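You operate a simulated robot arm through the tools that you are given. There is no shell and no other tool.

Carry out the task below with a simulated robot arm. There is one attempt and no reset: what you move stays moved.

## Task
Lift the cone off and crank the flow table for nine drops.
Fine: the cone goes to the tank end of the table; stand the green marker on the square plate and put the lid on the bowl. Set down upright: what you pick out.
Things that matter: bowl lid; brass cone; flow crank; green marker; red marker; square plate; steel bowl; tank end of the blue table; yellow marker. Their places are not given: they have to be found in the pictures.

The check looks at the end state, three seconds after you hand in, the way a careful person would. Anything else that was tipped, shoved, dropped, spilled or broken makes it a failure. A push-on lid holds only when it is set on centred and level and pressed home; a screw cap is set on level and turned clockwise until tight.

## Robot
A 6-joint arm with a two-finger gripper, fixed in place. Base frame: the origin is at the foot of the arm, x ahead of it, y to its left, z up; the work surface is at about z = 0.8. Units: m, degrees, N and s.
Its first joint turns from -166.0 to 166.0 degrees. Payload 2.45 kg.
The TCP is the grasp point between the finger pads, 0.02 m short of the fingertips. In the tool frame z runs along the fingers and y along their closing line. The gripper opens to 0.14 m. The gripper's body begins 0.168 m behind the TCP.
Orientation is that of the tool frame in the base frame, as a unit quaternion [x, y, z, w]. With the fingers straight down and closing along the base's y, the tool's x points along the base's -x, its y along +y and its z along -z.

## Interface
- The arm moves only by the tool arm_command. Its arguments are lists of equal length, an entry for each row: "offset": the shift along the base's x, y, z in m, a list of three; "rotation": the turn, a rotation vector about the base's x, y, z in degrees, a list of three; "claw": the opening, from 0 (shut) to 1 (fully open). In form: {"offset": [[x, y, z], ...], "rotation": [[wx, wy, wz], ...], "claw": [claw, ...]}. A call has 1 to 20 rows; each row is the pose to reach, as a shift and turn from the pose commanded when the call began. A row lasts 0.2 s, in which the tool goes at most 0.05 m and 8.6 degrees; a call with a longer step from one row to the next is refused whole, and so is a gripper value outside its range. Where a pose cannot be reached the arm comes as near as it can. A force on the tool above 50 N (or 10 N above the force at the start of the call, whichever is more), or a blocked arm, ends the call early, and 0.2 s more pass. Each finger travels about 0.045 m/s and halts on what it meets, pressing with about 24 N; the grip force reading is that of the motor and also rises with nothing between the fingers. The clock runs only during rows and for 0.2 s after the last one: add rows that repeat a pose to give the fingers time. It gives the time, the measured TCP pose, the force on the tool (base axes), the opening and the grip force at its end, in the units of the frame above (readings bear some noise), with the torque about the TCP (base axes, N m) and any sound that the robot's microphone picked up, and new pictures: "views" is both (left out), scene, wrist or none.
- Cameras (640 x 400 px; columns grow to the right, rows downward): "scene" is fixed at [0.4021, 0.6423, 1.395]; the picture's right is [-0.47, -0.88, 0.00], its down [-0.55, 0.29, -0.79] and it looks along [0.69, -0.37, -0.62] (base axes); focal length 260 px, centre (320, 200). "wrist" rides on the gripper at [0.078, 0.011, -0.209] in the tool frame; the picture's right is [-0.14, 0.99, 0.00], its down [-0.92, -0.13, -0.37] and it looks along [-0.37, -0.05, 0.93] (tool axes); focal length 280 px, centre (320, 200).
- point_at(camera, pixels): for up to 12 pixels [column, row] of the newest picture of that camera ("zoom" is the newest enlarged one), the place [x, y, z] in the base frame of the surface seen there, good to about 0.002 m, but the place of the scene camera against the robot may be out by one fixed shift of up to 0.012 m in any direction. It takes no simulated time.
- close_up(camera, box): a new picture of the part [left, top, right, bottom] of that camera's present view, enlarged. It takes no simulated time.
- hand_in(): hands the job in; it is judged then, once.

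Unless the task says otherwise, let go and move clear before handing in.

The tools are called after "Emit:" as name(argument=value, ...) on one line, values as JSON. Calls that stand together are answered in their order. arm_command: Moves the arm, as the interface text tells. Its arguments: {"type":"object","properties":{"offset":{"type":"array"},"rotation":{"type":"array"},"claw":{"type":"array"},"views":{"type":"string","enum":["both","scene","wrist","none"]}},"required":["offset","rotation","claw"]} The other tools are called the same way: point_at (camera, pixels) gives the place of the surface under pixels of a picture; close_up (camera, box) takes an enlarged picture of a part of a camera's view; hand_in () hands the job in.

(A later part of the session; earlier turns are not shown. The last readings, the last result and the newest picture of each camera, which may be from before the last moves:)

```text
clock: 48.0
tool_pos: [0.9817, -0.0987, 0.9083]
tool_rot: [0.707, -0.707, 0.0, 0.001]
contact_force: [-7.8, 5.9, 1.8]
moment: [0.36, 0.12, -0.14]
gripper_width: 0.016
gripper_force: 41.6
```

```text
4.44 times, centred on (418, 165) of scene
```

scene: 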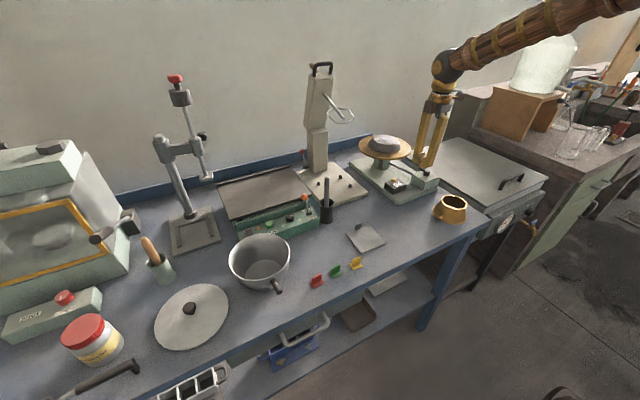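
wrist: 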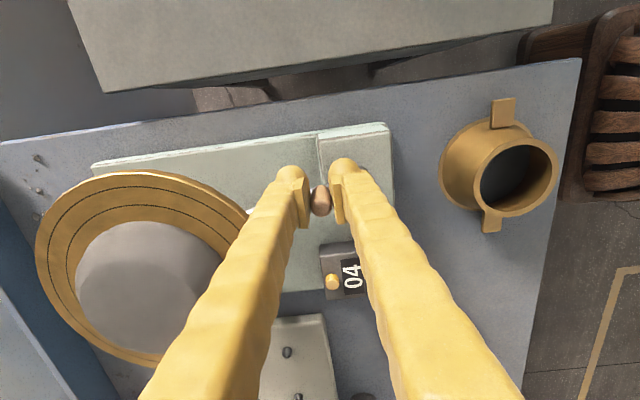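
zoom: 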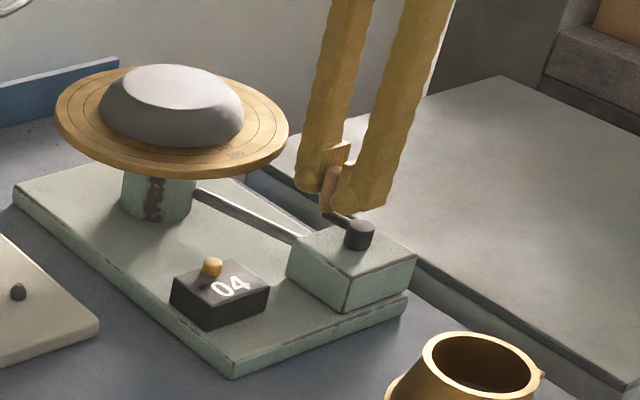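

The counter reads 04 at one and a half turns. I'll continue the second half of this turn.

Emit:
arm_command(offset=[[-0.0018, -0.0113, 0], [-0.007, -0.0215, 0], [-0.0151, -0.0295, 0], [-0.0252, -0.0347, 0], [-0.0365, -0.0365, 0], [-0.0478, -0.0347, 0], [-0.058, -0.0295, 0], [-0.066, -0.0215, 0], [-0.0712, -0.0113, 0], [-0.073, 0, 0]], rotation=[[0, 0, 0], [0, 0, 0], [0, 0, 0], [0, 0, 0], [0, 0, 0], [0, 0, 0], [0, 0, 0], [0, 0, 0], [0, 0, 0], [0, 0, 0]], claw=[0.08, 0.08, 0.08, 0.08, 0.08, 0.08, 0.08, 0.08, 0.08, 0.08])

Emit:
close_up(camera="scene", box=[360, 120, 476, 210])

```text
clock: 48.6
tool_pos: [0.9764, -0.1201, 0.9089]
tool_rot: [-0.707, 0.707, -0.004, 0.002]
contact_force: [4.1, -7.7, -6.3]
moment: [-0.15, -0.05, 0.09]
gripper_width: 0.0158
gripper_force: 41.9
stopped in row 3: the force on the tool passed its limit at 53 N (the readings are from after the stop); the commanded pose is now the measured one
```

scene: 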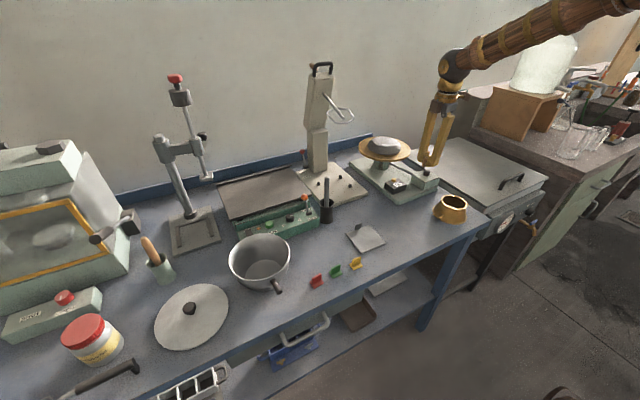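
wrist: 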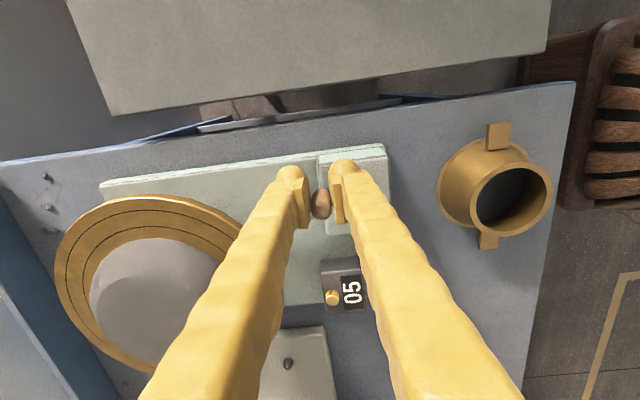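

```text
4.44 times, centred on (418, 165) of scene
```

zoom: 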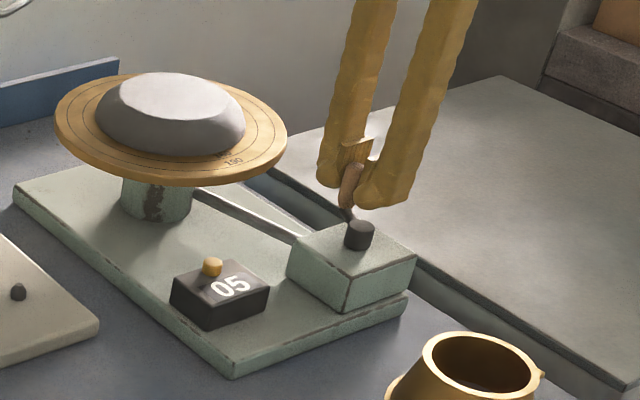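

The arm stopped on a force peak of 53 N just as drop 05 fell, at about 216° of this turn. The readings fit an axis at (0.945,-0.098) and a radius of 37 mm, so I'll continue with that circle in finer steps.

Emit:
arm_command(offset=[[-0.0078, -0.0064, 0], [-0.0156, -0.0114, 0], [-0.0245, -0.0142, 0], [-0.0337, -0.0148, 0], [-0.0428, -0.0131, 0], [-0.0512, -0.0091, 0], [-0.0584, -0.0032, 0], [-0.0638, 0.0043, 0]], rotation=[[0, 0, 0], [0, 0, 0], [0, 0, 0], [0, 0, 0], [0, 0, 0], [0, 0, 0], [0, 0, 0], [0, 0, 0]], claw=[0.08, 0.08, 0.08, 0.08, 0.08, 0.08, 0.08, 0.08])

Emit:
close_up(camera="scene", box=[360, 120, 476, 210])

```text
clock: 50.5
tool_pos: [0.9139, -0.1145, 0.9092]
tool_rot: [-0.707, 0.707, -0.003, 0.002]
contact_force: [8.3, -1.3, 0.3]
moment: [0.08, -0.06, -0.18]
gripper_width: 0.0159
gripper_force: 42.0
```

scene: 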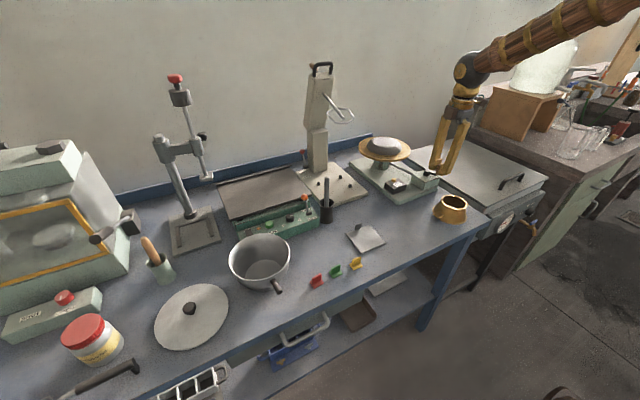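
wrist: 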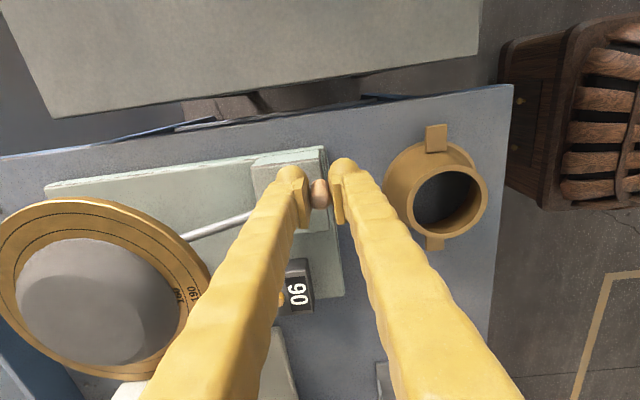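

```text
4.44 times, centred on (418, 165) of scene
```

zoom: 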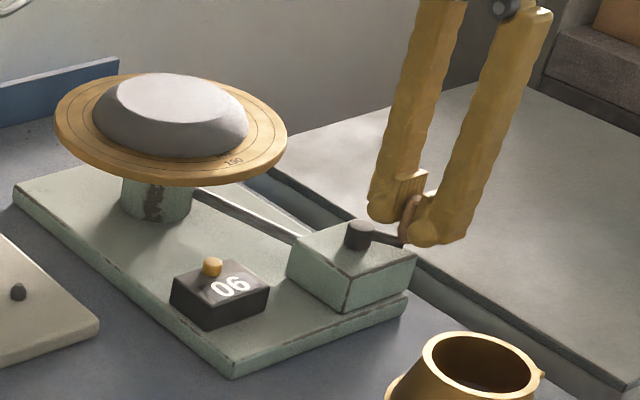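

The counter reads 06 at about 331° of the second turn, so drops fall near 90°, 210° and 330°. I'll turn on to 180° of the third turn, expecting 07.

Emit:
arm_command(offset=[[-0.0033, 0.0082, 0], [-0.0046, 0.0178, 0], [-0.0033, 0.0274, 0], [0.0004, 0.0363, 0], [0.0062, 0.044, 0], [0.0139, 0.0498, 0], [0.0228, 0.0535, 0], [0.0324, 0.0548, 0], [0.042, 0.0535, 0], [0.0509, 0.0498, 0], [0.0586, 0.044, 0], [0.0644, 0.0363, 0], [0.0681, 0.0274, 0], [0.0694, 0.0178, 0]], rotation=[[0, 0, 0], [0, 0, 0], [0, 0, 0], [0, 0, 0], [0, 0, 0], [0, 0, 0], [0, 0, 0], [0, 0, 0], [0, 0, 0], [0, 0, 0], [0, 0, 0], [0, 0, 0], [0, 0, 0], [0, 0, 0]], claw=[0.08, 0.08, 0.08, 0.08, 0.08, 0.08, 0.08, 0.08, 0.08, 0.08, 0.08, 0.08, 0.08, 0.08])

Emit:
close_up(camera="scene", box=[360, 120, 476, 210])

```text
clock: 53.5
tool_pos: [0.9805, -0.0973, 0.9076]
tool_rot: [-0.707, 0.707, -0.002, 0.001]
contact_force: [-27.1, 5.6, 7.1]
moment: [0.39, 0.32, -0.11]
gripper_width: 0.0156
gripper_force: 41.5
```

scene: 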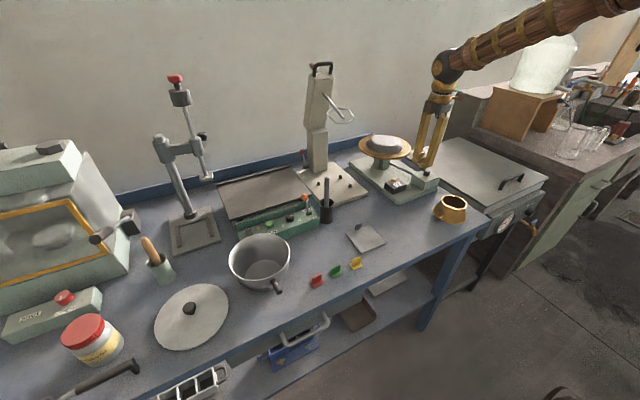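
wrist: 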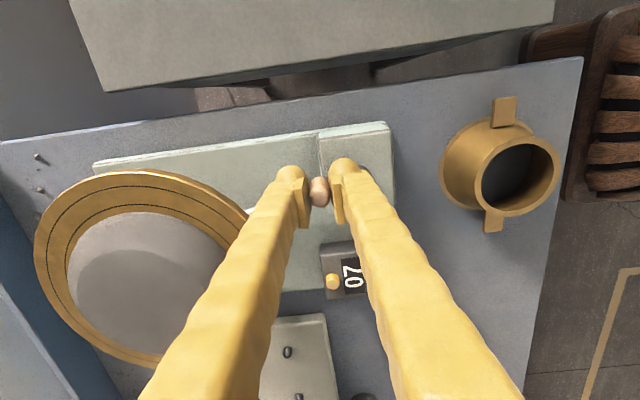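

```text
4.44 times, centred on (418, 165) of scene
```

zoom: 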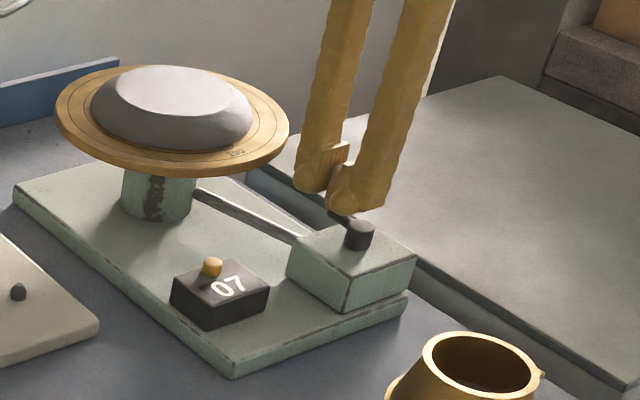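

The counter reads 07, with a side force of -27 N, so my circle is a hair too wide in x. I'll tighten it and go on to 300° of this turn, expecting 08.

Emit:
arm_command(offset=[[-0.001, -0.001, 0], [-0.0022, -0.0094, 0], [-0.0059, -0.0183, 0], [-0.0117, -0.0258, 0], [-0.0192, -0.0316, 0], [-0.0281, -0.0353, 0], [-0.0375, -0.0365, 0], [-0.0469, -0.0353, 0], [-0.0557, -0.0316, 0]], rotation=[[0, 0, 0], [0, 0, 0], [0, 0, 0], [0, 0, 0], [0, 0, 0], [0, 0, 0], [0, 0, 0], [0, 0, 0], [0, 0, 0]], claw=[0.08, 0.08, 0.08, 0.08, 0.08, 0.08, 0.08, 0.08, 0.08])

Emit:
close_up(camera="scene", box=[360, 120, 476, 210])

```text
clock: 55.5
tool_pos: [0.9253, -0.1287, 0.9104]
tool_rot: [0.707, -0.707, 0.003, -0.001]
contact_force: [6.4, -4.2, 4.9]
moment: [0.01, -0.07, -0.3]
gripper_width: 0.0158
gripper_force: 41.6
```

scene: 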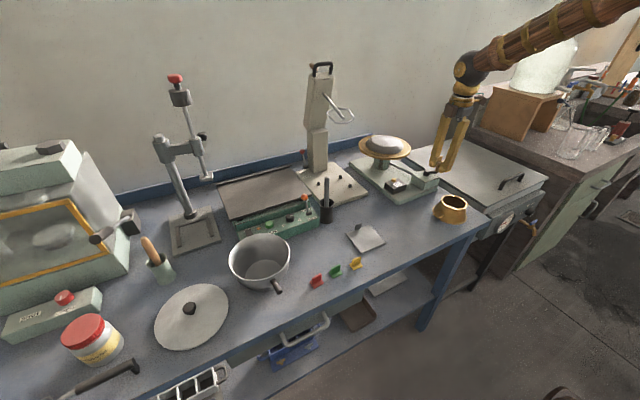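
wrist: 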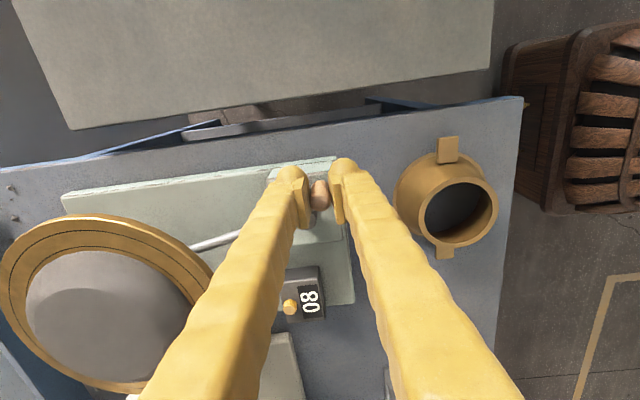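

```text
4.44 times, centred on (418, 165) of scene
```

zoom: 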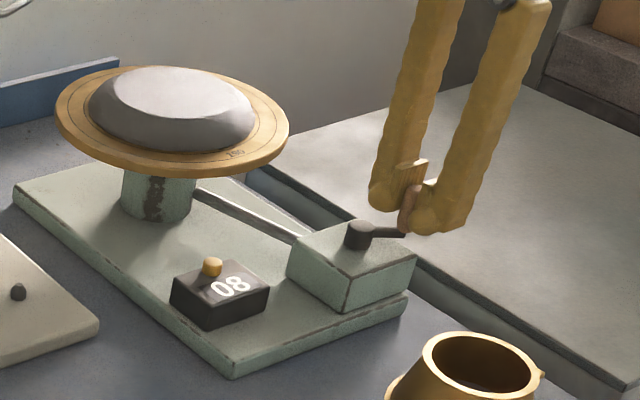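

The counter reads 08 with the disc raised at 300°. I'll turn on to about 345° for the ninth drop and stop there.

Emit:
arm_command(offset=[[-0.0076, 0.0058, 0], [-0.0134, 0.0133, 0], [-0.0165, 0.0203, 0]], rotation=[[0, 0, 0], [0, 0, 0], [0, 0, 0]], claw=[0.08, 0.08, 0.08])

Emit:
close_up(camera="scene", box=[360, 120, 476, 210])

```text
clock: 56.2
tool_pos: [0.9095, -0.109, 0.9086]
tool_rot: [-0.707, 0.707, -0.003, 0.002]
contact_force: [12.2, -1.5, 0.3]
moment: [-0.34, -0.12, -0.2]
gripper_width: 0.0156
gripper_force: 41.2
```

scene: 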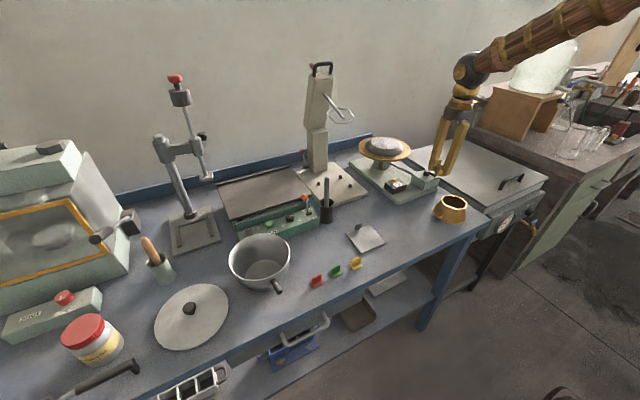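
wrist: 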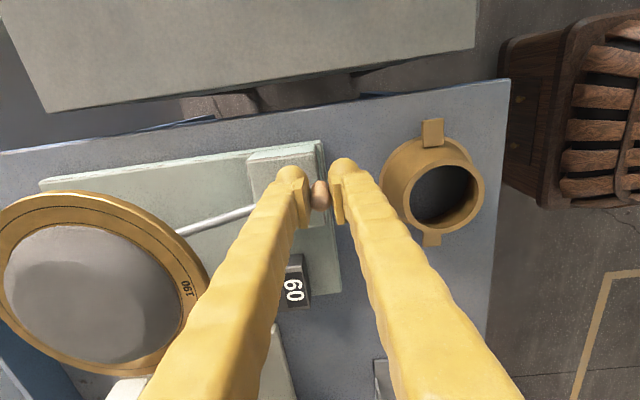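

```text
4.44 times, centred on (418, 165) of scene
```

zoom: 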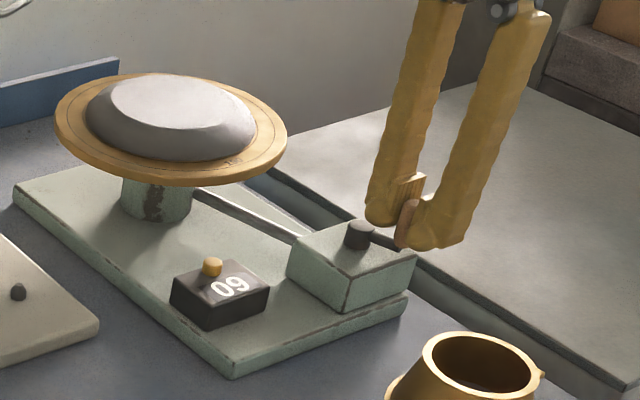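

The counter reads 09 and the disc is down, so nine drops are done. I'll open, lift straight up off the knob and leave the crank alone.

Emit:
arm_command(offset=[[0, 0, 0], [0, 0, 0], [0, 0, 0], [0, 0, 0.02], [0, 0, 0.06], [0, 0, 0.1], [0, 0, 0.14]], rotation=[[0, 0, 0], [0, 0, 0], [0, 0, 0], [0, 0, 0], [0, 0, 0], [0, 0, 0], [0, 0, 0]], claw=[0.2, 0.35, 0.45, 0.45, 0.45, 0.45, 0.45])

Emit:
close_up(camera="scene", box=[300, 210, 400, 290])

Emit:
close_up(camera="scene", box=[360, 120, 476, 210])

```text
clock: 57.9
tool_pos: [0.912, -0.1064, 1.051]
tool_rot: [-0.707, 0.707, -0.002, 0.001]
contact_force: [0.0, 0.4, 0.4]
moment: [0.01, 0.03, -0.02]
gripper_width: 0.0631
gripper_force: 0.0
```

scene: 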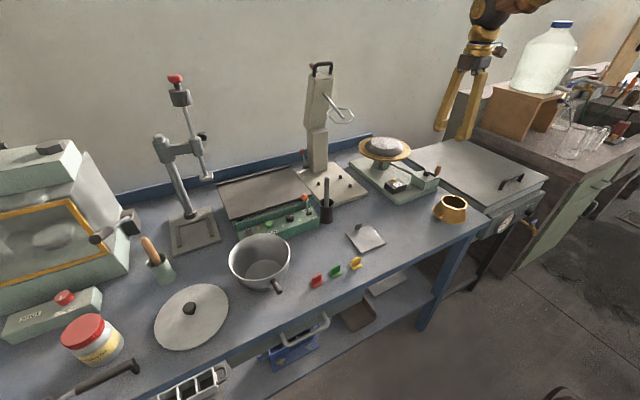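
wrist: 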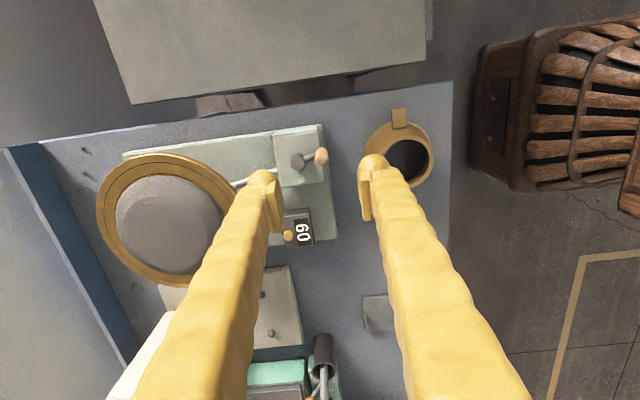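

```text
5.00 times, centred on (350, 250) of scene
```

zoom: 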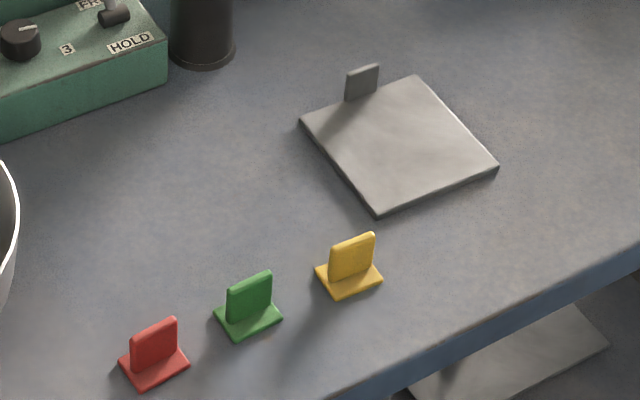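

```text
4.44 times, centred on (418, 165) of scene
```

zoom: 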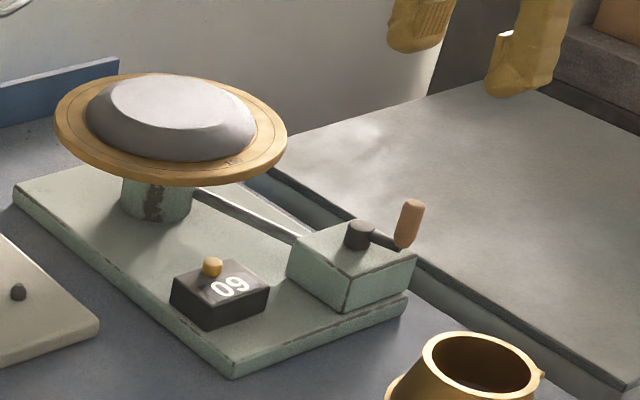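

The marker's upright tab runs along y, so closing along x suits it. I'll move over the green marker, near (0.765,0.40), to measure it.

Emit:
arm_command(offset=[[-0.015, 0.035, 0], [-0.028, 0.078, 0], [-0.04, 0.122, 0], [-0.052, 0.166, 0], [-0.065, 0.21, 0], [-0.078, 0.254, 0], [-0.09, 0.298, 0], [-0.103, 0.342, -0.01], [-0.116, 0.386, -0.025], [-0.129, 0.43, -0.045], [-0.14, 0.472, -0.065], [-0.147, 0.504, -0.08], [-0.147, 0.504, -0.08]], rotation=[[0, 0, 0], [0, 0, 0], [0, 0, 0], [0, 0, 0], [0, 0, 0], [0, 0, 0], [0, 0, 0], [0, 0, 0], [0, 0, 0], [0, 0, 0], [0, 0, 0], [0, 0, 0], [0, 0, 0]], claw=[0.45, 0.45, 0.45, 0.45, 0.45, 0.45, 0.45, 0.45, 0.45, 0.45, 0.45, 0.45, 0.45])

Emit:
close_up(camera="wrist", box=[220, 80, 420, 240])

```text
clock: 60.6
tool_pos: [0.764, 0.3983, 0.972]
tool_rot: [0.707, -0.707, 0.003, -0.002]
contact_force: [-0.5, 0.0, 0.0]
moment: [0.0, 0.0, 0.03]
gripper_width: 0.0629
gripper_force: 0.0
```

scene: 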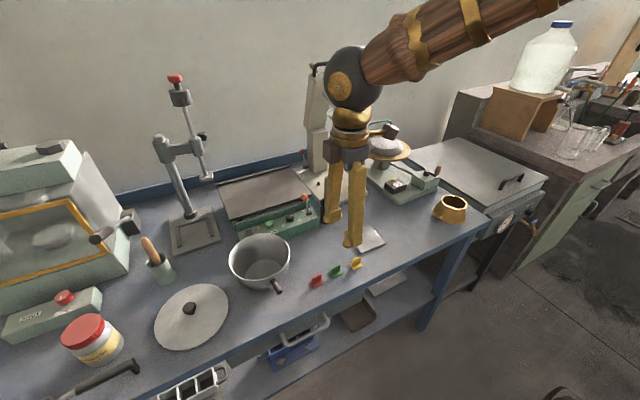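
wrist: 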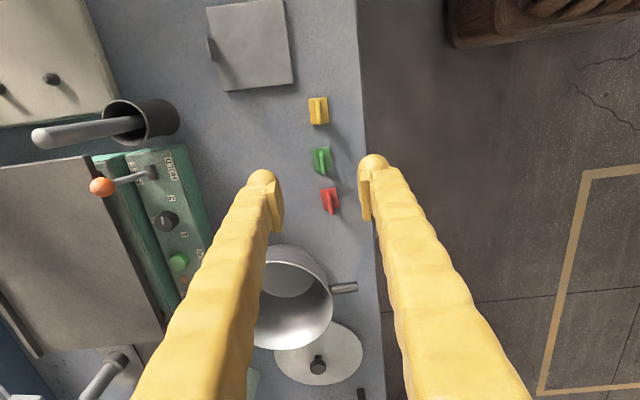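

```text
2.50 times, centred on (320, 160) of wrist
```

zoom: 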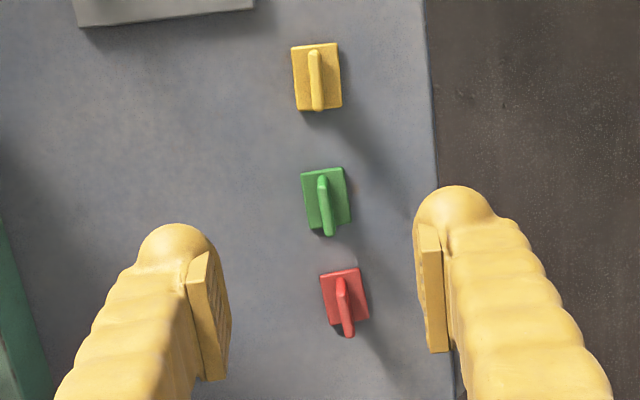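

The green marker is at wrist (321,160) between the yellow and red. I'll zoom in for its exact pose and for the plate's.

Emit:
close_up(camera="wrist", box=[290, 135, 354, 185])

Emit:
point_at(camera="wrist", pixels=[[321, 150], [322, 155], [324, 165], [325, 172], [328, 165], [315, 160], [325, 125], [330, 210], [208, 10], [290, 82], [227, 89], [212, 48]])

```text
8.00 times, centred on (322, 160) of wrist
```

zoom: 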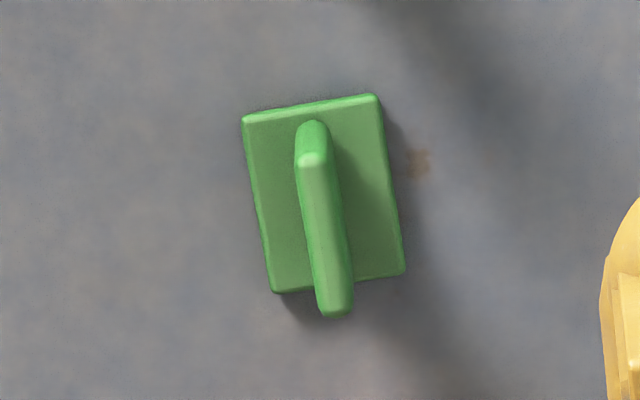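

```text
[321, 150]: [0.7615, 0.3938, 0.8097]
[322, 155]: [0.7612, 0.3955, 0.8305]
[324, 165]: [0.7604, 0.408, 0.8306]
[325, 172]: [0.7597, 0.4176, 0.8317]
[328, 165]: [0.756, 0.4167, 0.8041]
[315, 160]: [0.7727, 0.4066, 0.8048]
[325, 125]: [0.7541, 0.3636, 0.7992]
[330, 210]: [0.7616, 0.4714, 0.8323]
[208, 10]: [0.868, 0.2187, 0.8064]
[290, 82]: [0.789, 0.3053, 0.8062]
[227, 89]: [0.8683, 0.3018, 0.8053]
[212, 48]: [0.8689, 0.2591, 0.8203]
```

The tab runs from about (0.7612,0.3955) to (0.7597,0.4176) with its top at z 0.831, and the base top is at 0.8045. I'll align (+4°), come down to TCP z≈0.829 and close.

Emit:
arm_command(offset=[[-0.002, 0.004, -0.03], [-0.0035, 0.0077, -0.07], [-0.0035, 0.0077, -0.105], [-0.0035, 0.0077, -0.13], [-0.0035, 0.0077, -0.138], [-0.0035, 0.0077, -0.138]], rotation=[[0, 0, 2], [0, 0, 4], [0, 0, 4], [0, 0, 4], [0, 0, 4], [0, 0, 4]], claw=[0.4, 0.4, 0.35, 0.35, 0.35, 0.35])

Emit:
close_up(camera="scene", box=[290, 220, 390, 300])

Emit:
close_up(camera="wrist", box=[270, 140, 370, 240])

```text
clock: 62.0
tool_pos: [0.7604, 0.4039, 0.83]
tool_rot: [0.731, -0.682, 0.003, -0.003]
contact_force: [-0.8, 0.1, 0.5]
moment: [0.0, 0.01, -0.01]
gripper_width: 0.0492
gripper_force: 0.1
```

scene: 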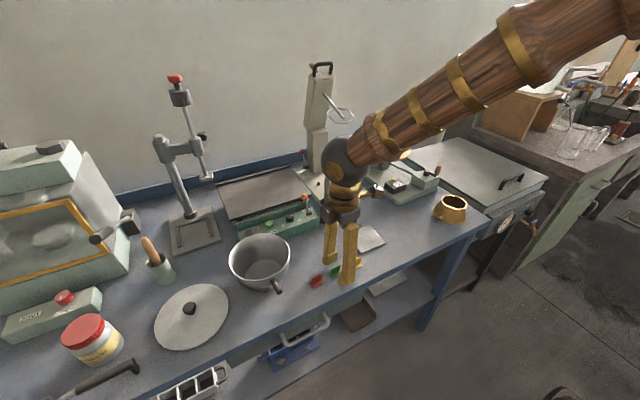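
wrist: 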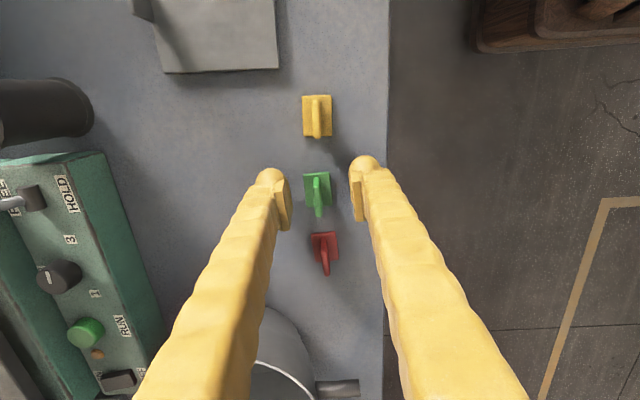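

```text
5.00 times, centred on (340, 260) of scene
```

zoom: 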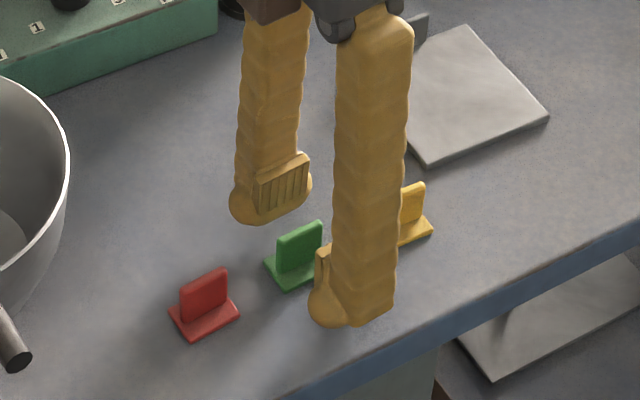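

```text
4.00 times, centred on (320, 190) of wrist
```

zoom: 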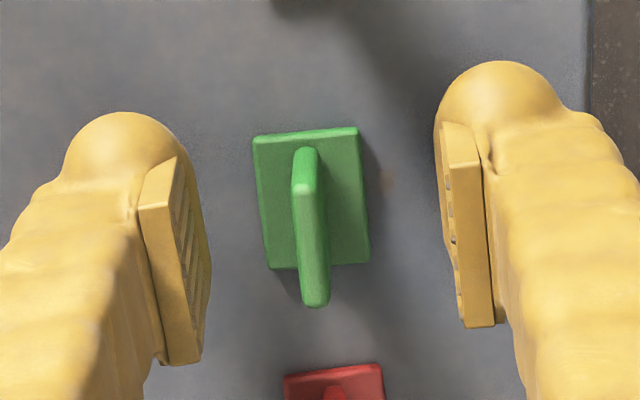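

The tab sits midway between the pads. I'll drop 1 mm and close on it.

Emit:
arm_command(offset=[[0, 0.001, -0.0015], [0, 0.001, -0.0015], [0, 0.001, -0.0015], [0, 0.001, -0.0015], [0, 0.001, -0.0015]], rotation=[[0, 0, 0], [0, 0, 0], [0, 0, 0], [0, 0, 0], [0, 0, 0]], claw=[0.25, 0.15, 0.05, 0.0, 0.0])

Emit:
close_up(camera="scene", box=[290, 220, 390, 300])

```text
clock: 63.2
tool_pos: [0.7617, 0.4039, 0.8288]
tool_rot: [0.732, -0.682, 0.003, -0.002]
contact_force: [-0.7, -0.1, -0.4]
moment: [0.01, 0.01, 0.02]
gripper_width: 0.0061
gripper_force: 24.2
```

scene: 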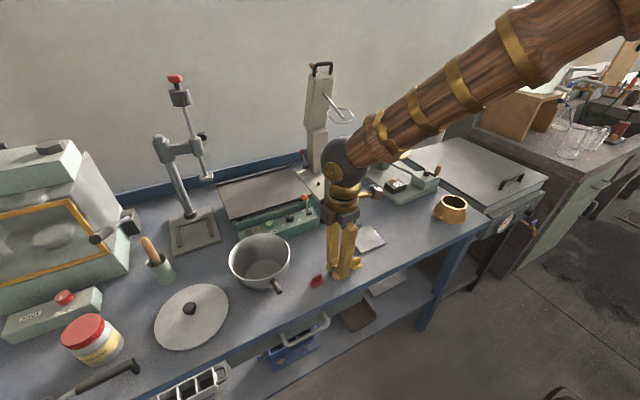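
wrist: 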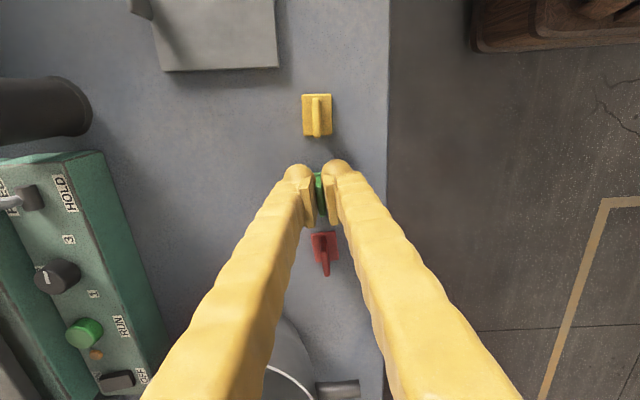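

```text
5.00 times, centred on (340, 260) of scene
```

zoom: 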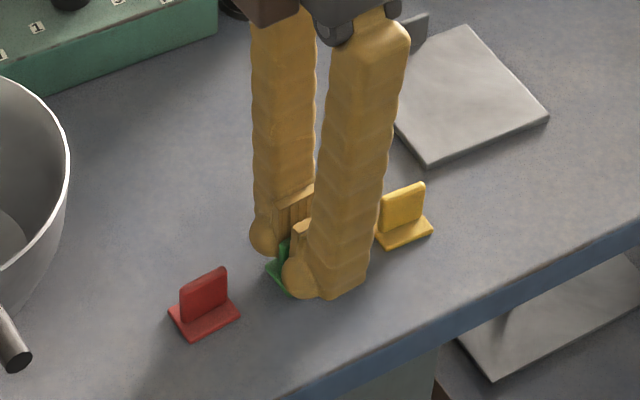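

Gripped at 6 mm. I'll lift 9 cm and carry it over the plate, to a target of about (0.822,0.262).

Emit:
arm_command(offset=[[0, 0, 0.01], [0, 0, 0.03], [0, 0, 0.06], [0, 0, 0.085], [0.008, -0.018, 0.09], [0.02, -0.045, 0.09], [0.033, -0.075, 0.09], [0.046, -0.107, 0.09], [0.056, -0.132, 0.09], [0.0615, -0.144, 0.09], [0.0615, -0.144, 0.09]], rotation=[[0, 0, 0], [0, 0, 0], [0, 0, 0], [0, 0, 0], [0, 0, 0], [0, 0, 0], [0, 0, 0], [0, 0, 0], [0, 0, 0], [0, 0, 0], [0, 0, 0]], claw=[0, 0, 0, 0, 0, 0, 0, 0, 0, 0, 0])

Emit:
close_up(camera="scene", box=[310, 170, 410, 270])

Emit:
close_up(camera="wrist", box=[240, 120, 400, 240])

```text
clock: 65.7
tool_pos: [0.8207, 0.2588, 0.9207]
tool_rot: [0.731, -0.683, 0.002, -0.002]
contact_force: [-0.6, -0.1, -0.4]
moment: [-0.01, 0.03, 0.02]
gripper_width: 0.0062
gripper_force: 23.9
```

scene: 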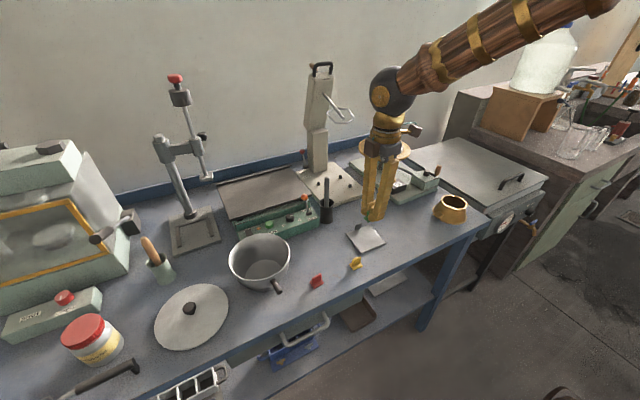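
wrist: 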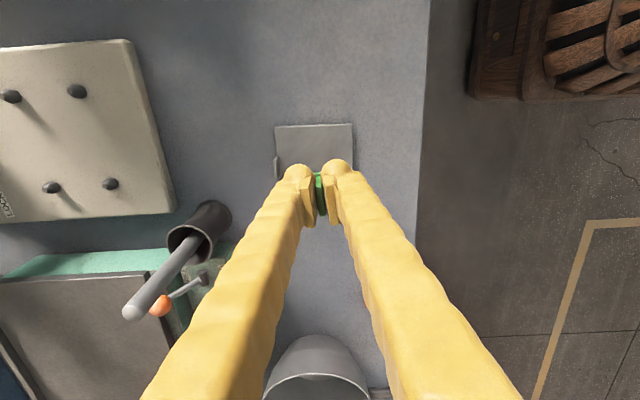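

```text
4.00 times, centred on (360, 220) of scene
```

zoom: 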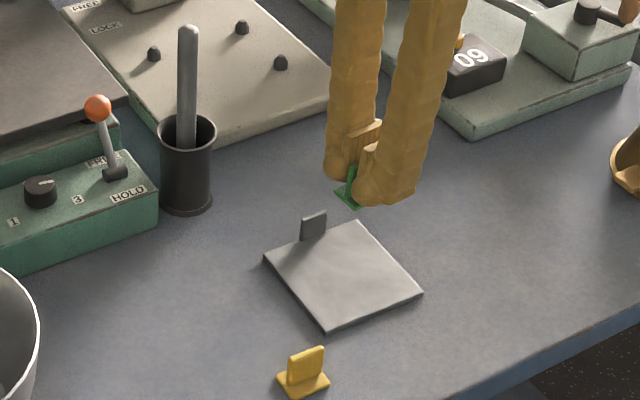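

```text
3.33 times, centred on (320, 180) of wrist
```

zoom: 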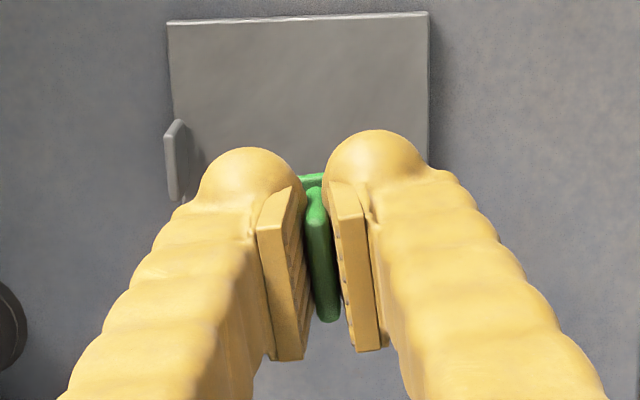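

The marker hangs upright over the plate. I'll lower to just above contact, then move in small steps until the force rises.

Emit:
arm_command(offset=[[0.001, 0.001, -0.02], [0.001, 0.001, -0.045], [0.001, 0.001, -0.065], [0.001, 0.001, -0.076], [0.001, 0.001, -0.08], [0.001, 0.001, -0.082], [0.001, 0.001, -0.083], [0.001, 0.001, -0.084], [0.001, 0.001, -0.0845]], rotation=[[0, 0, 0], [0, 0, 0], [0, 0, 0], [0, 0, 0], [0, 0, 0], [0, 0, 0], [0, 0, 0], [0, 0, 0], [0, 0, 0]], claw=[0, 0, 0, 0, 0, 0, 0, 0, 0])

Emit:
close_up(camera="scene", box=[320, 200, 400, 260])

```text
clock: 67.7
tool_pos: [0.8229, 0.26, 0.8346]
tool_rot: [0.732, -0.682, 0.003, -0.002]
contact_force: [0.3, 0.3, -0.2]
moment: [0.03, 0.0, -0.02]
gripper_width: 0.0061
gripper_force: 24.5
```

scene: 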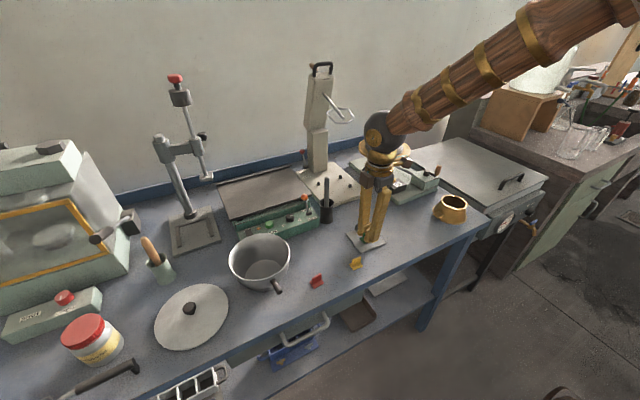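
wrist: 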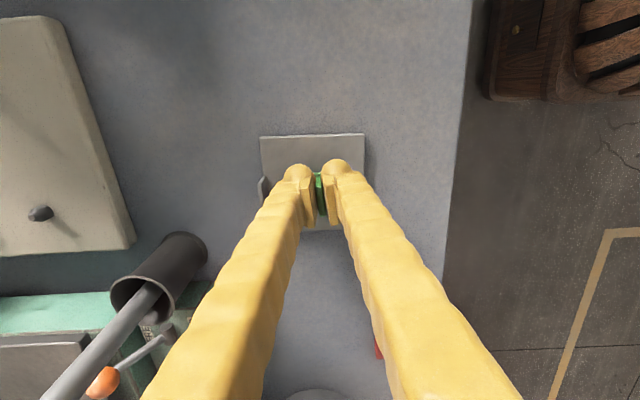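

```text
6.67 times, centred on (360, 230) of scene
```

zoom: 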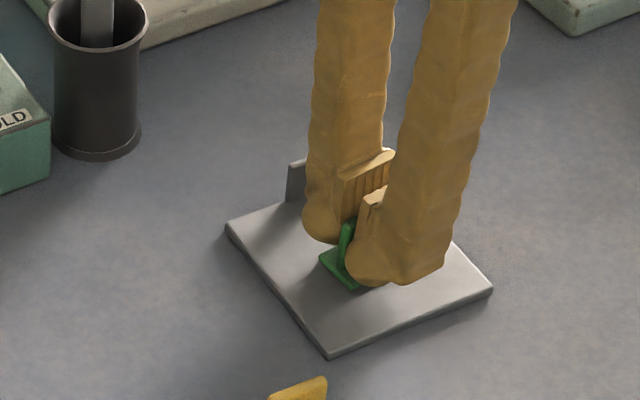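

There's no contact force yet, so I'll go down in half-millimetre steps.

Emit:
arm_command(offset=[[0, 0, -0.0005], [0, 0, -0.001], [0, 0, -0.0015]], rotation=[[0, 0, 0], [0, 0, 0], [0, 0, 0]], claw=[0, 0, 0], views="none")

```text
clock: 68.5
tool_pos: [0.8228, 0.2615, 0.834]
tool_rot: [0.732, -0.682, 0.003, -0.002]
contact_force: [0.4, -5.9, 14.5]
moment: [-0.05, 0.02, -0.01]
gripper_width: 0.0059
gripper_force: 23.7
```

It has touched down at 14.5 N. I'll ease up a little, open modestly to stay clear of the plate's own tab, and rise.

Emit:
arm_command(offset=[[0, 0, 0.0008], [0, 0, 0.0008], [0, 0, 0.0008], [0, 0, 0.0008], [0, 0, 0.01], [0, 0, 0.04], [0, 0, 0.08], [0, 0, 0.12]], rotation=[[0, 0, 0], [0, 0, 0], [0, 0, 0], [0, 0, 0], [0, 0, 0], [0, 0, 0], [0, 0, 0], [0, 0, 0]], claw=[0.05, 0.12, 0.2, 0.22, 0.22, 0.22, 0.3, 0.4])

Emit:
close_up(camera="scene", box=[300, 200, 400, 290])

Emit:
close_up(camera="wrist", box=[240, 120, 400, 240])

```text
clock: 70.2
tool_pos: [0.8208, 0.2588, 0.9531]
tool_rot: [0.732, -0.682, 0.003, -0.002]
contact_force: [-0.1, 0.4, 0.4]
moment: [-0.01, 0.03, -0.02]
gripper_width: 0.0557
gripper_force: 0.1
```

scene: 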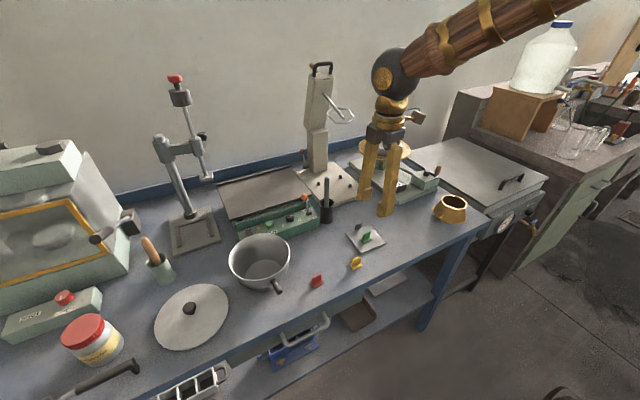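
wrist: 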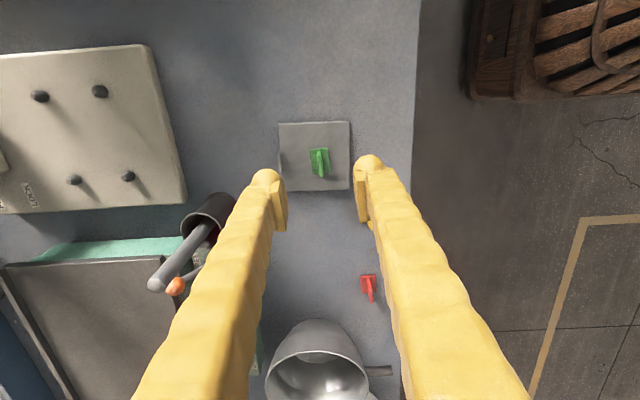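

```text
4.44 times, centred on (350, 245) of scene
```

zoom: 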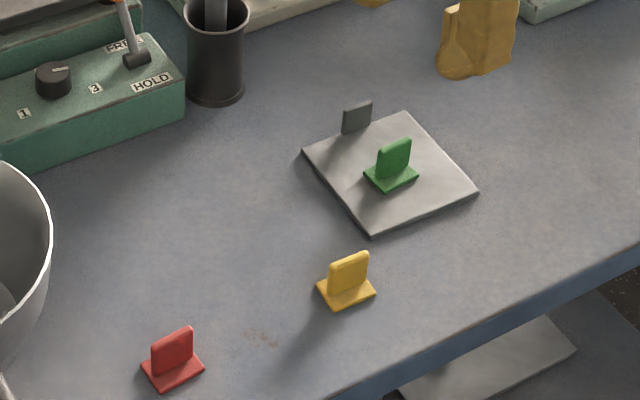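

```text
3.33 times, centred on (320, 180) of wrist
```

zoom: 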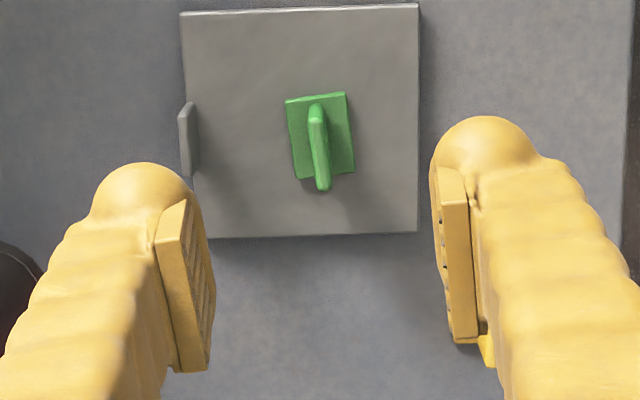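

The green marker stands on the plate. Next is the lid; I'll query the lid, the bowl and neighbouring objects from the scene picture for a safe path.

Emit:
point_at(camera="scene", pixels=[[189, 304], [189, 309], [160, 322], [224, 305], [200, 286], [178, 345], [150, 246], [160, 275], [180, 95], [190, 210], [230, 260], [290, 258]])

Emit:
point_at(camera="scene", pixels=[[262, 234], [250, 288], [281, 292], [276, 287], [85, 325], [62, 297], [130, 215], [110, 370], [262, 270], [300, 210], [240, 236], [283, 240]])

Emit:
close_up(camera="scene", box=[140, 215, 310, 355])

```text
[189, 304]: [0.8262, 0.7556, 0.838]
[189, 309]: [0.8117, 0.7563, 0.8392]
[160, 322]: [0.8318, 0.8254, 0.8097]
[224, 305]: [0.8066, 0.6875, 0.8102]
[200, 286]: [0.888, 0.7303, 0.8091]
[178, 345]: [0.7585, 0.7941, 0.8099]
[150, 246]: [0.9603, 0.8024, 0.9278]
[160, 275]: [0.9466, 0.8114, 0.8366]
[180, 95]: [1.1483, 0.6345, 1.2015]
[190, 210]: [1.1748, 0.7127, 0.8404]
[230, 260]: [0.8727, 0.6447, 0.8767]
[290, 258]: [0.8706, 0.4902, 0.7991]
```

```text
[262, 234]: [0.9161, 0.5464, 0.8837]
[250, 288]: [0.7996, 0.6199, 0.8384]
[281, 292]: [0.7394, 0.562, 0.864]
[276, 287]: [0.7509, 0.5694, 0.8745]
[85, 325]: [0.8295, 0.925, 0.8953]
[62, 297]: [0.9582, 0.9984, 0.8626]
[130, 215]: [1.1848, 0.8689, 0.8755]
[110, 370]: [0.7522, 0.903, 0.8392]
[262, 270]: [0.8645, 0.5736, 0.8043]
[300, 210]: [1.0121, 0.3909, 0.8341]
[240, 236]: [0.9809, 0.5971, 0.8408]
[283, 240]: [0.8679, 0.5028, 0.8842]
```

```text
2.86 times, centred on (225, 285) of scene
```

zoom: 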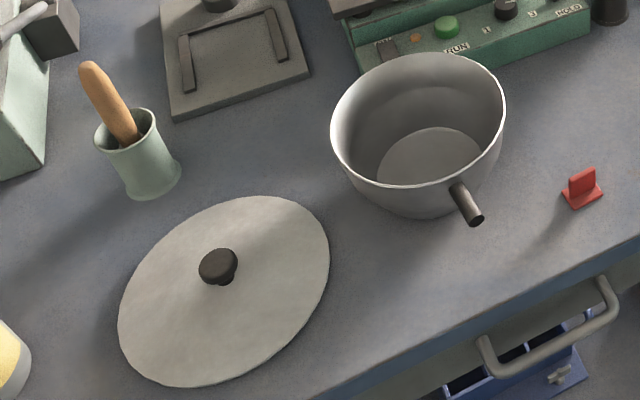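

The lid knob is near (0.817,0.757), top z 0.839. The bowl's rim centre is near (0.868,0.574), z 0.884, with its handle pointing toward -x. I'll raise, turn the tool to face that direction and hover above the lid.

Emit:
arm_command(offset=[[0, 0.005, 0.04], [0, 0.03, 0.08], [0, 0.07, 0.11], [0, 0.11, 0.12], [0, 0.15, 0.12], [0, 0.19, 0.12], [0, 0.23, 0.12], [-0.002, 0.27, 0.12], [-0.004, 0.31, 0.12], [-0.006, 0.35, 0.12], [-0.008, 0.39, 0.115], [-0.01, 0.43, 0.105], [-0.012, 0.46, 0.095], [-0.014, 0.485, 0.085], [-0.014, 0.485, 0.085]], rotation=[[0, 0, -2], [0, 0, -6], [0, 0, -10], [0, 0, -14], [0, 0, -18], [0, 0, -22], [0, 0, -26], [0, 0, -30], [0, 0, -34], [0, 0, -38], [0, 0, -42], [0, 0, -46], [0, 0, -49], [0, 0, -51], [0, 0, -51]], claw=[0.4, 0.4, 0.4, 0.4, 0.4, 0.4, 0.4, 0.4, 0.4, 0.4, 0.4, 0.4, 0.4, 0.4, 0.4])

Emit:
close_up(camera="wrist", box=[200, 80, 440, 260])

```text
clock: 73.5
tool_pos: [0.8061, 0.7469, 1.0376]
tool_rot: [-0.366, 0.93, -0.003, 0.0]
contact_force: [-0.3, -0.8, 0.2]
moment: [0.01, 0.03, -0.02]
gripper_width: 0.0561
gripper_force: 0.0
```

scene: 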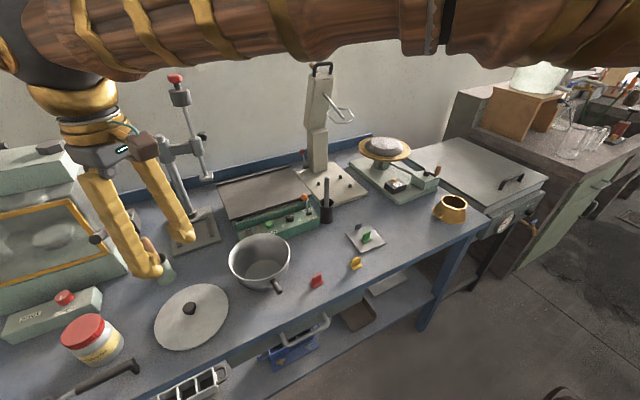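
wrist: 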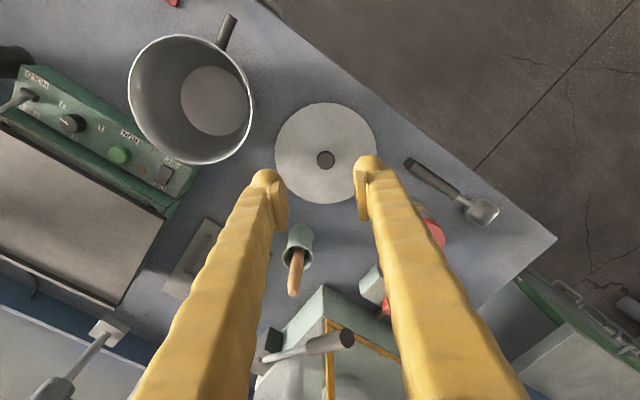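

```text
2.22 times, centred on (320, 170) of wrist
```

zoom: 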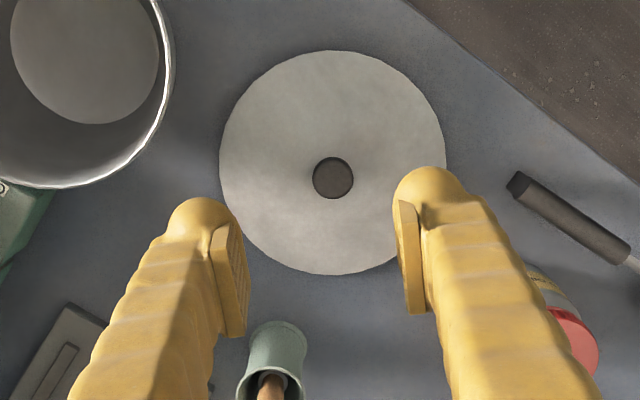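

The lid's knob is at wrist (326,160) and the bowl's rim is circled around (190,98). I'll measure both from here.

Emit:
point_at(camera="wrist", pixels=[[326, 160], [316, 160], [336, 160], [326, 151], [326, 169], [326, 104], [324, 203], [276, 150], [375, 150], [300, 115], [355, 190], [326, 130]])

Emit:
point_at(camera="wrist", pixels=[[130, 85], [254, 97], [185, 36], [205, 163], [145, 50], [237, 62], [150, 145], [240, 145], [215, 100], [222, 40], [230, 20], [298, 258]])

Emit:
close_up(camera="wrist", box=[110, 20, 270, 180])

Emit:
close_up(camera="scene", box=[170, 285, 220, 325])

```text
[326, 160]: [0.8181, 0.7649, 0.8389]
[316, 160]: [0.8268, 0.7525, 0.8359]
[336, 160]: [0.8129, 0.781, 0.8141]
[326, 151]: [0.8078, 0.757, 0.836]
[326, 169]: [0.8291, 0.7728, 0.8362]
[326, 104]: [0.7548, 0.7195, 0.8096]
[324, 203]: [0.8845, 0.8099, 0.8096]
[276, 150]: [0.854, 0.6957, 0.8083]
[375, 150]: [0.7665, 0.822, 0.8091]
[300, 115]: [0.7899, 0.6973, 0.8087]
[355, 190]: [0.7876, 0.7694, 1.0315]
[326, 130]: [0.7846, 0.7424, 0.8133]
```

```text
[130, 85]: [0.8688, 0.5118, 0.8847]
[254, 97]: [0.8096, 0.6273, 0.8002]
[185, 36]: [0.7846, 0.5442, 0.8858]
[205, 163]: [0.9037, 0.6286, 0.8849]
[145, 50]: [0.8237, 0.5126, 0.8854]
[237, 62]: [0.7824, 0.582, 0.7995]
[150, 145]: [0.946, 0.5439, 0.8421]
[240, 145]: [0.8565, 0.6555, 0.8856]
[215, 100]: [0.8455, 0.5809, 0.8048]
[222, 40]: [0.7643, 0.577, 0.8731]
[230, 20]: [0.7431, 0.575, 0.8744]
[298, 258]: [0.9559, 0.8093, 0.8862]
```

```text
2.50 times, centred on (190, 100) of wrist
```

zoom: 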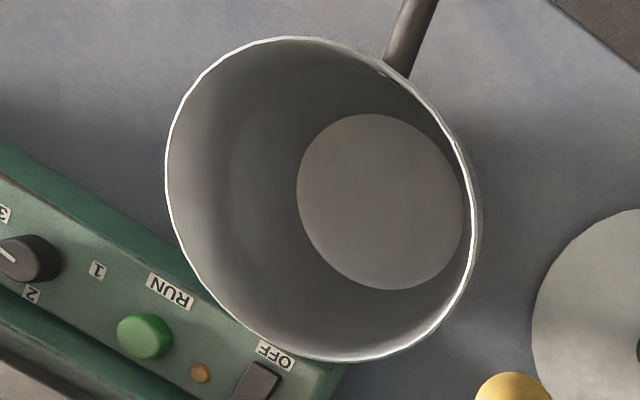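

```text
10.00 times, centred on (195, 305) of scene
```

zoom: 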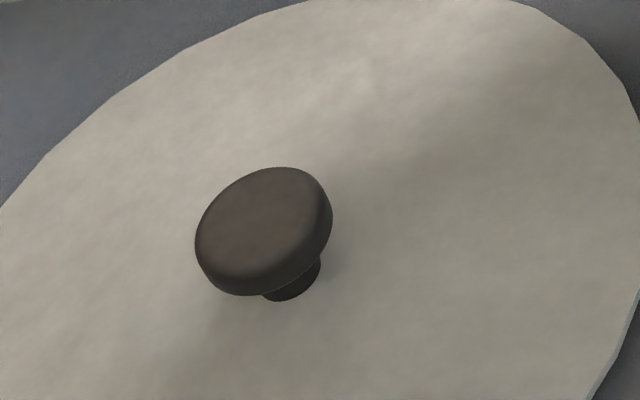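

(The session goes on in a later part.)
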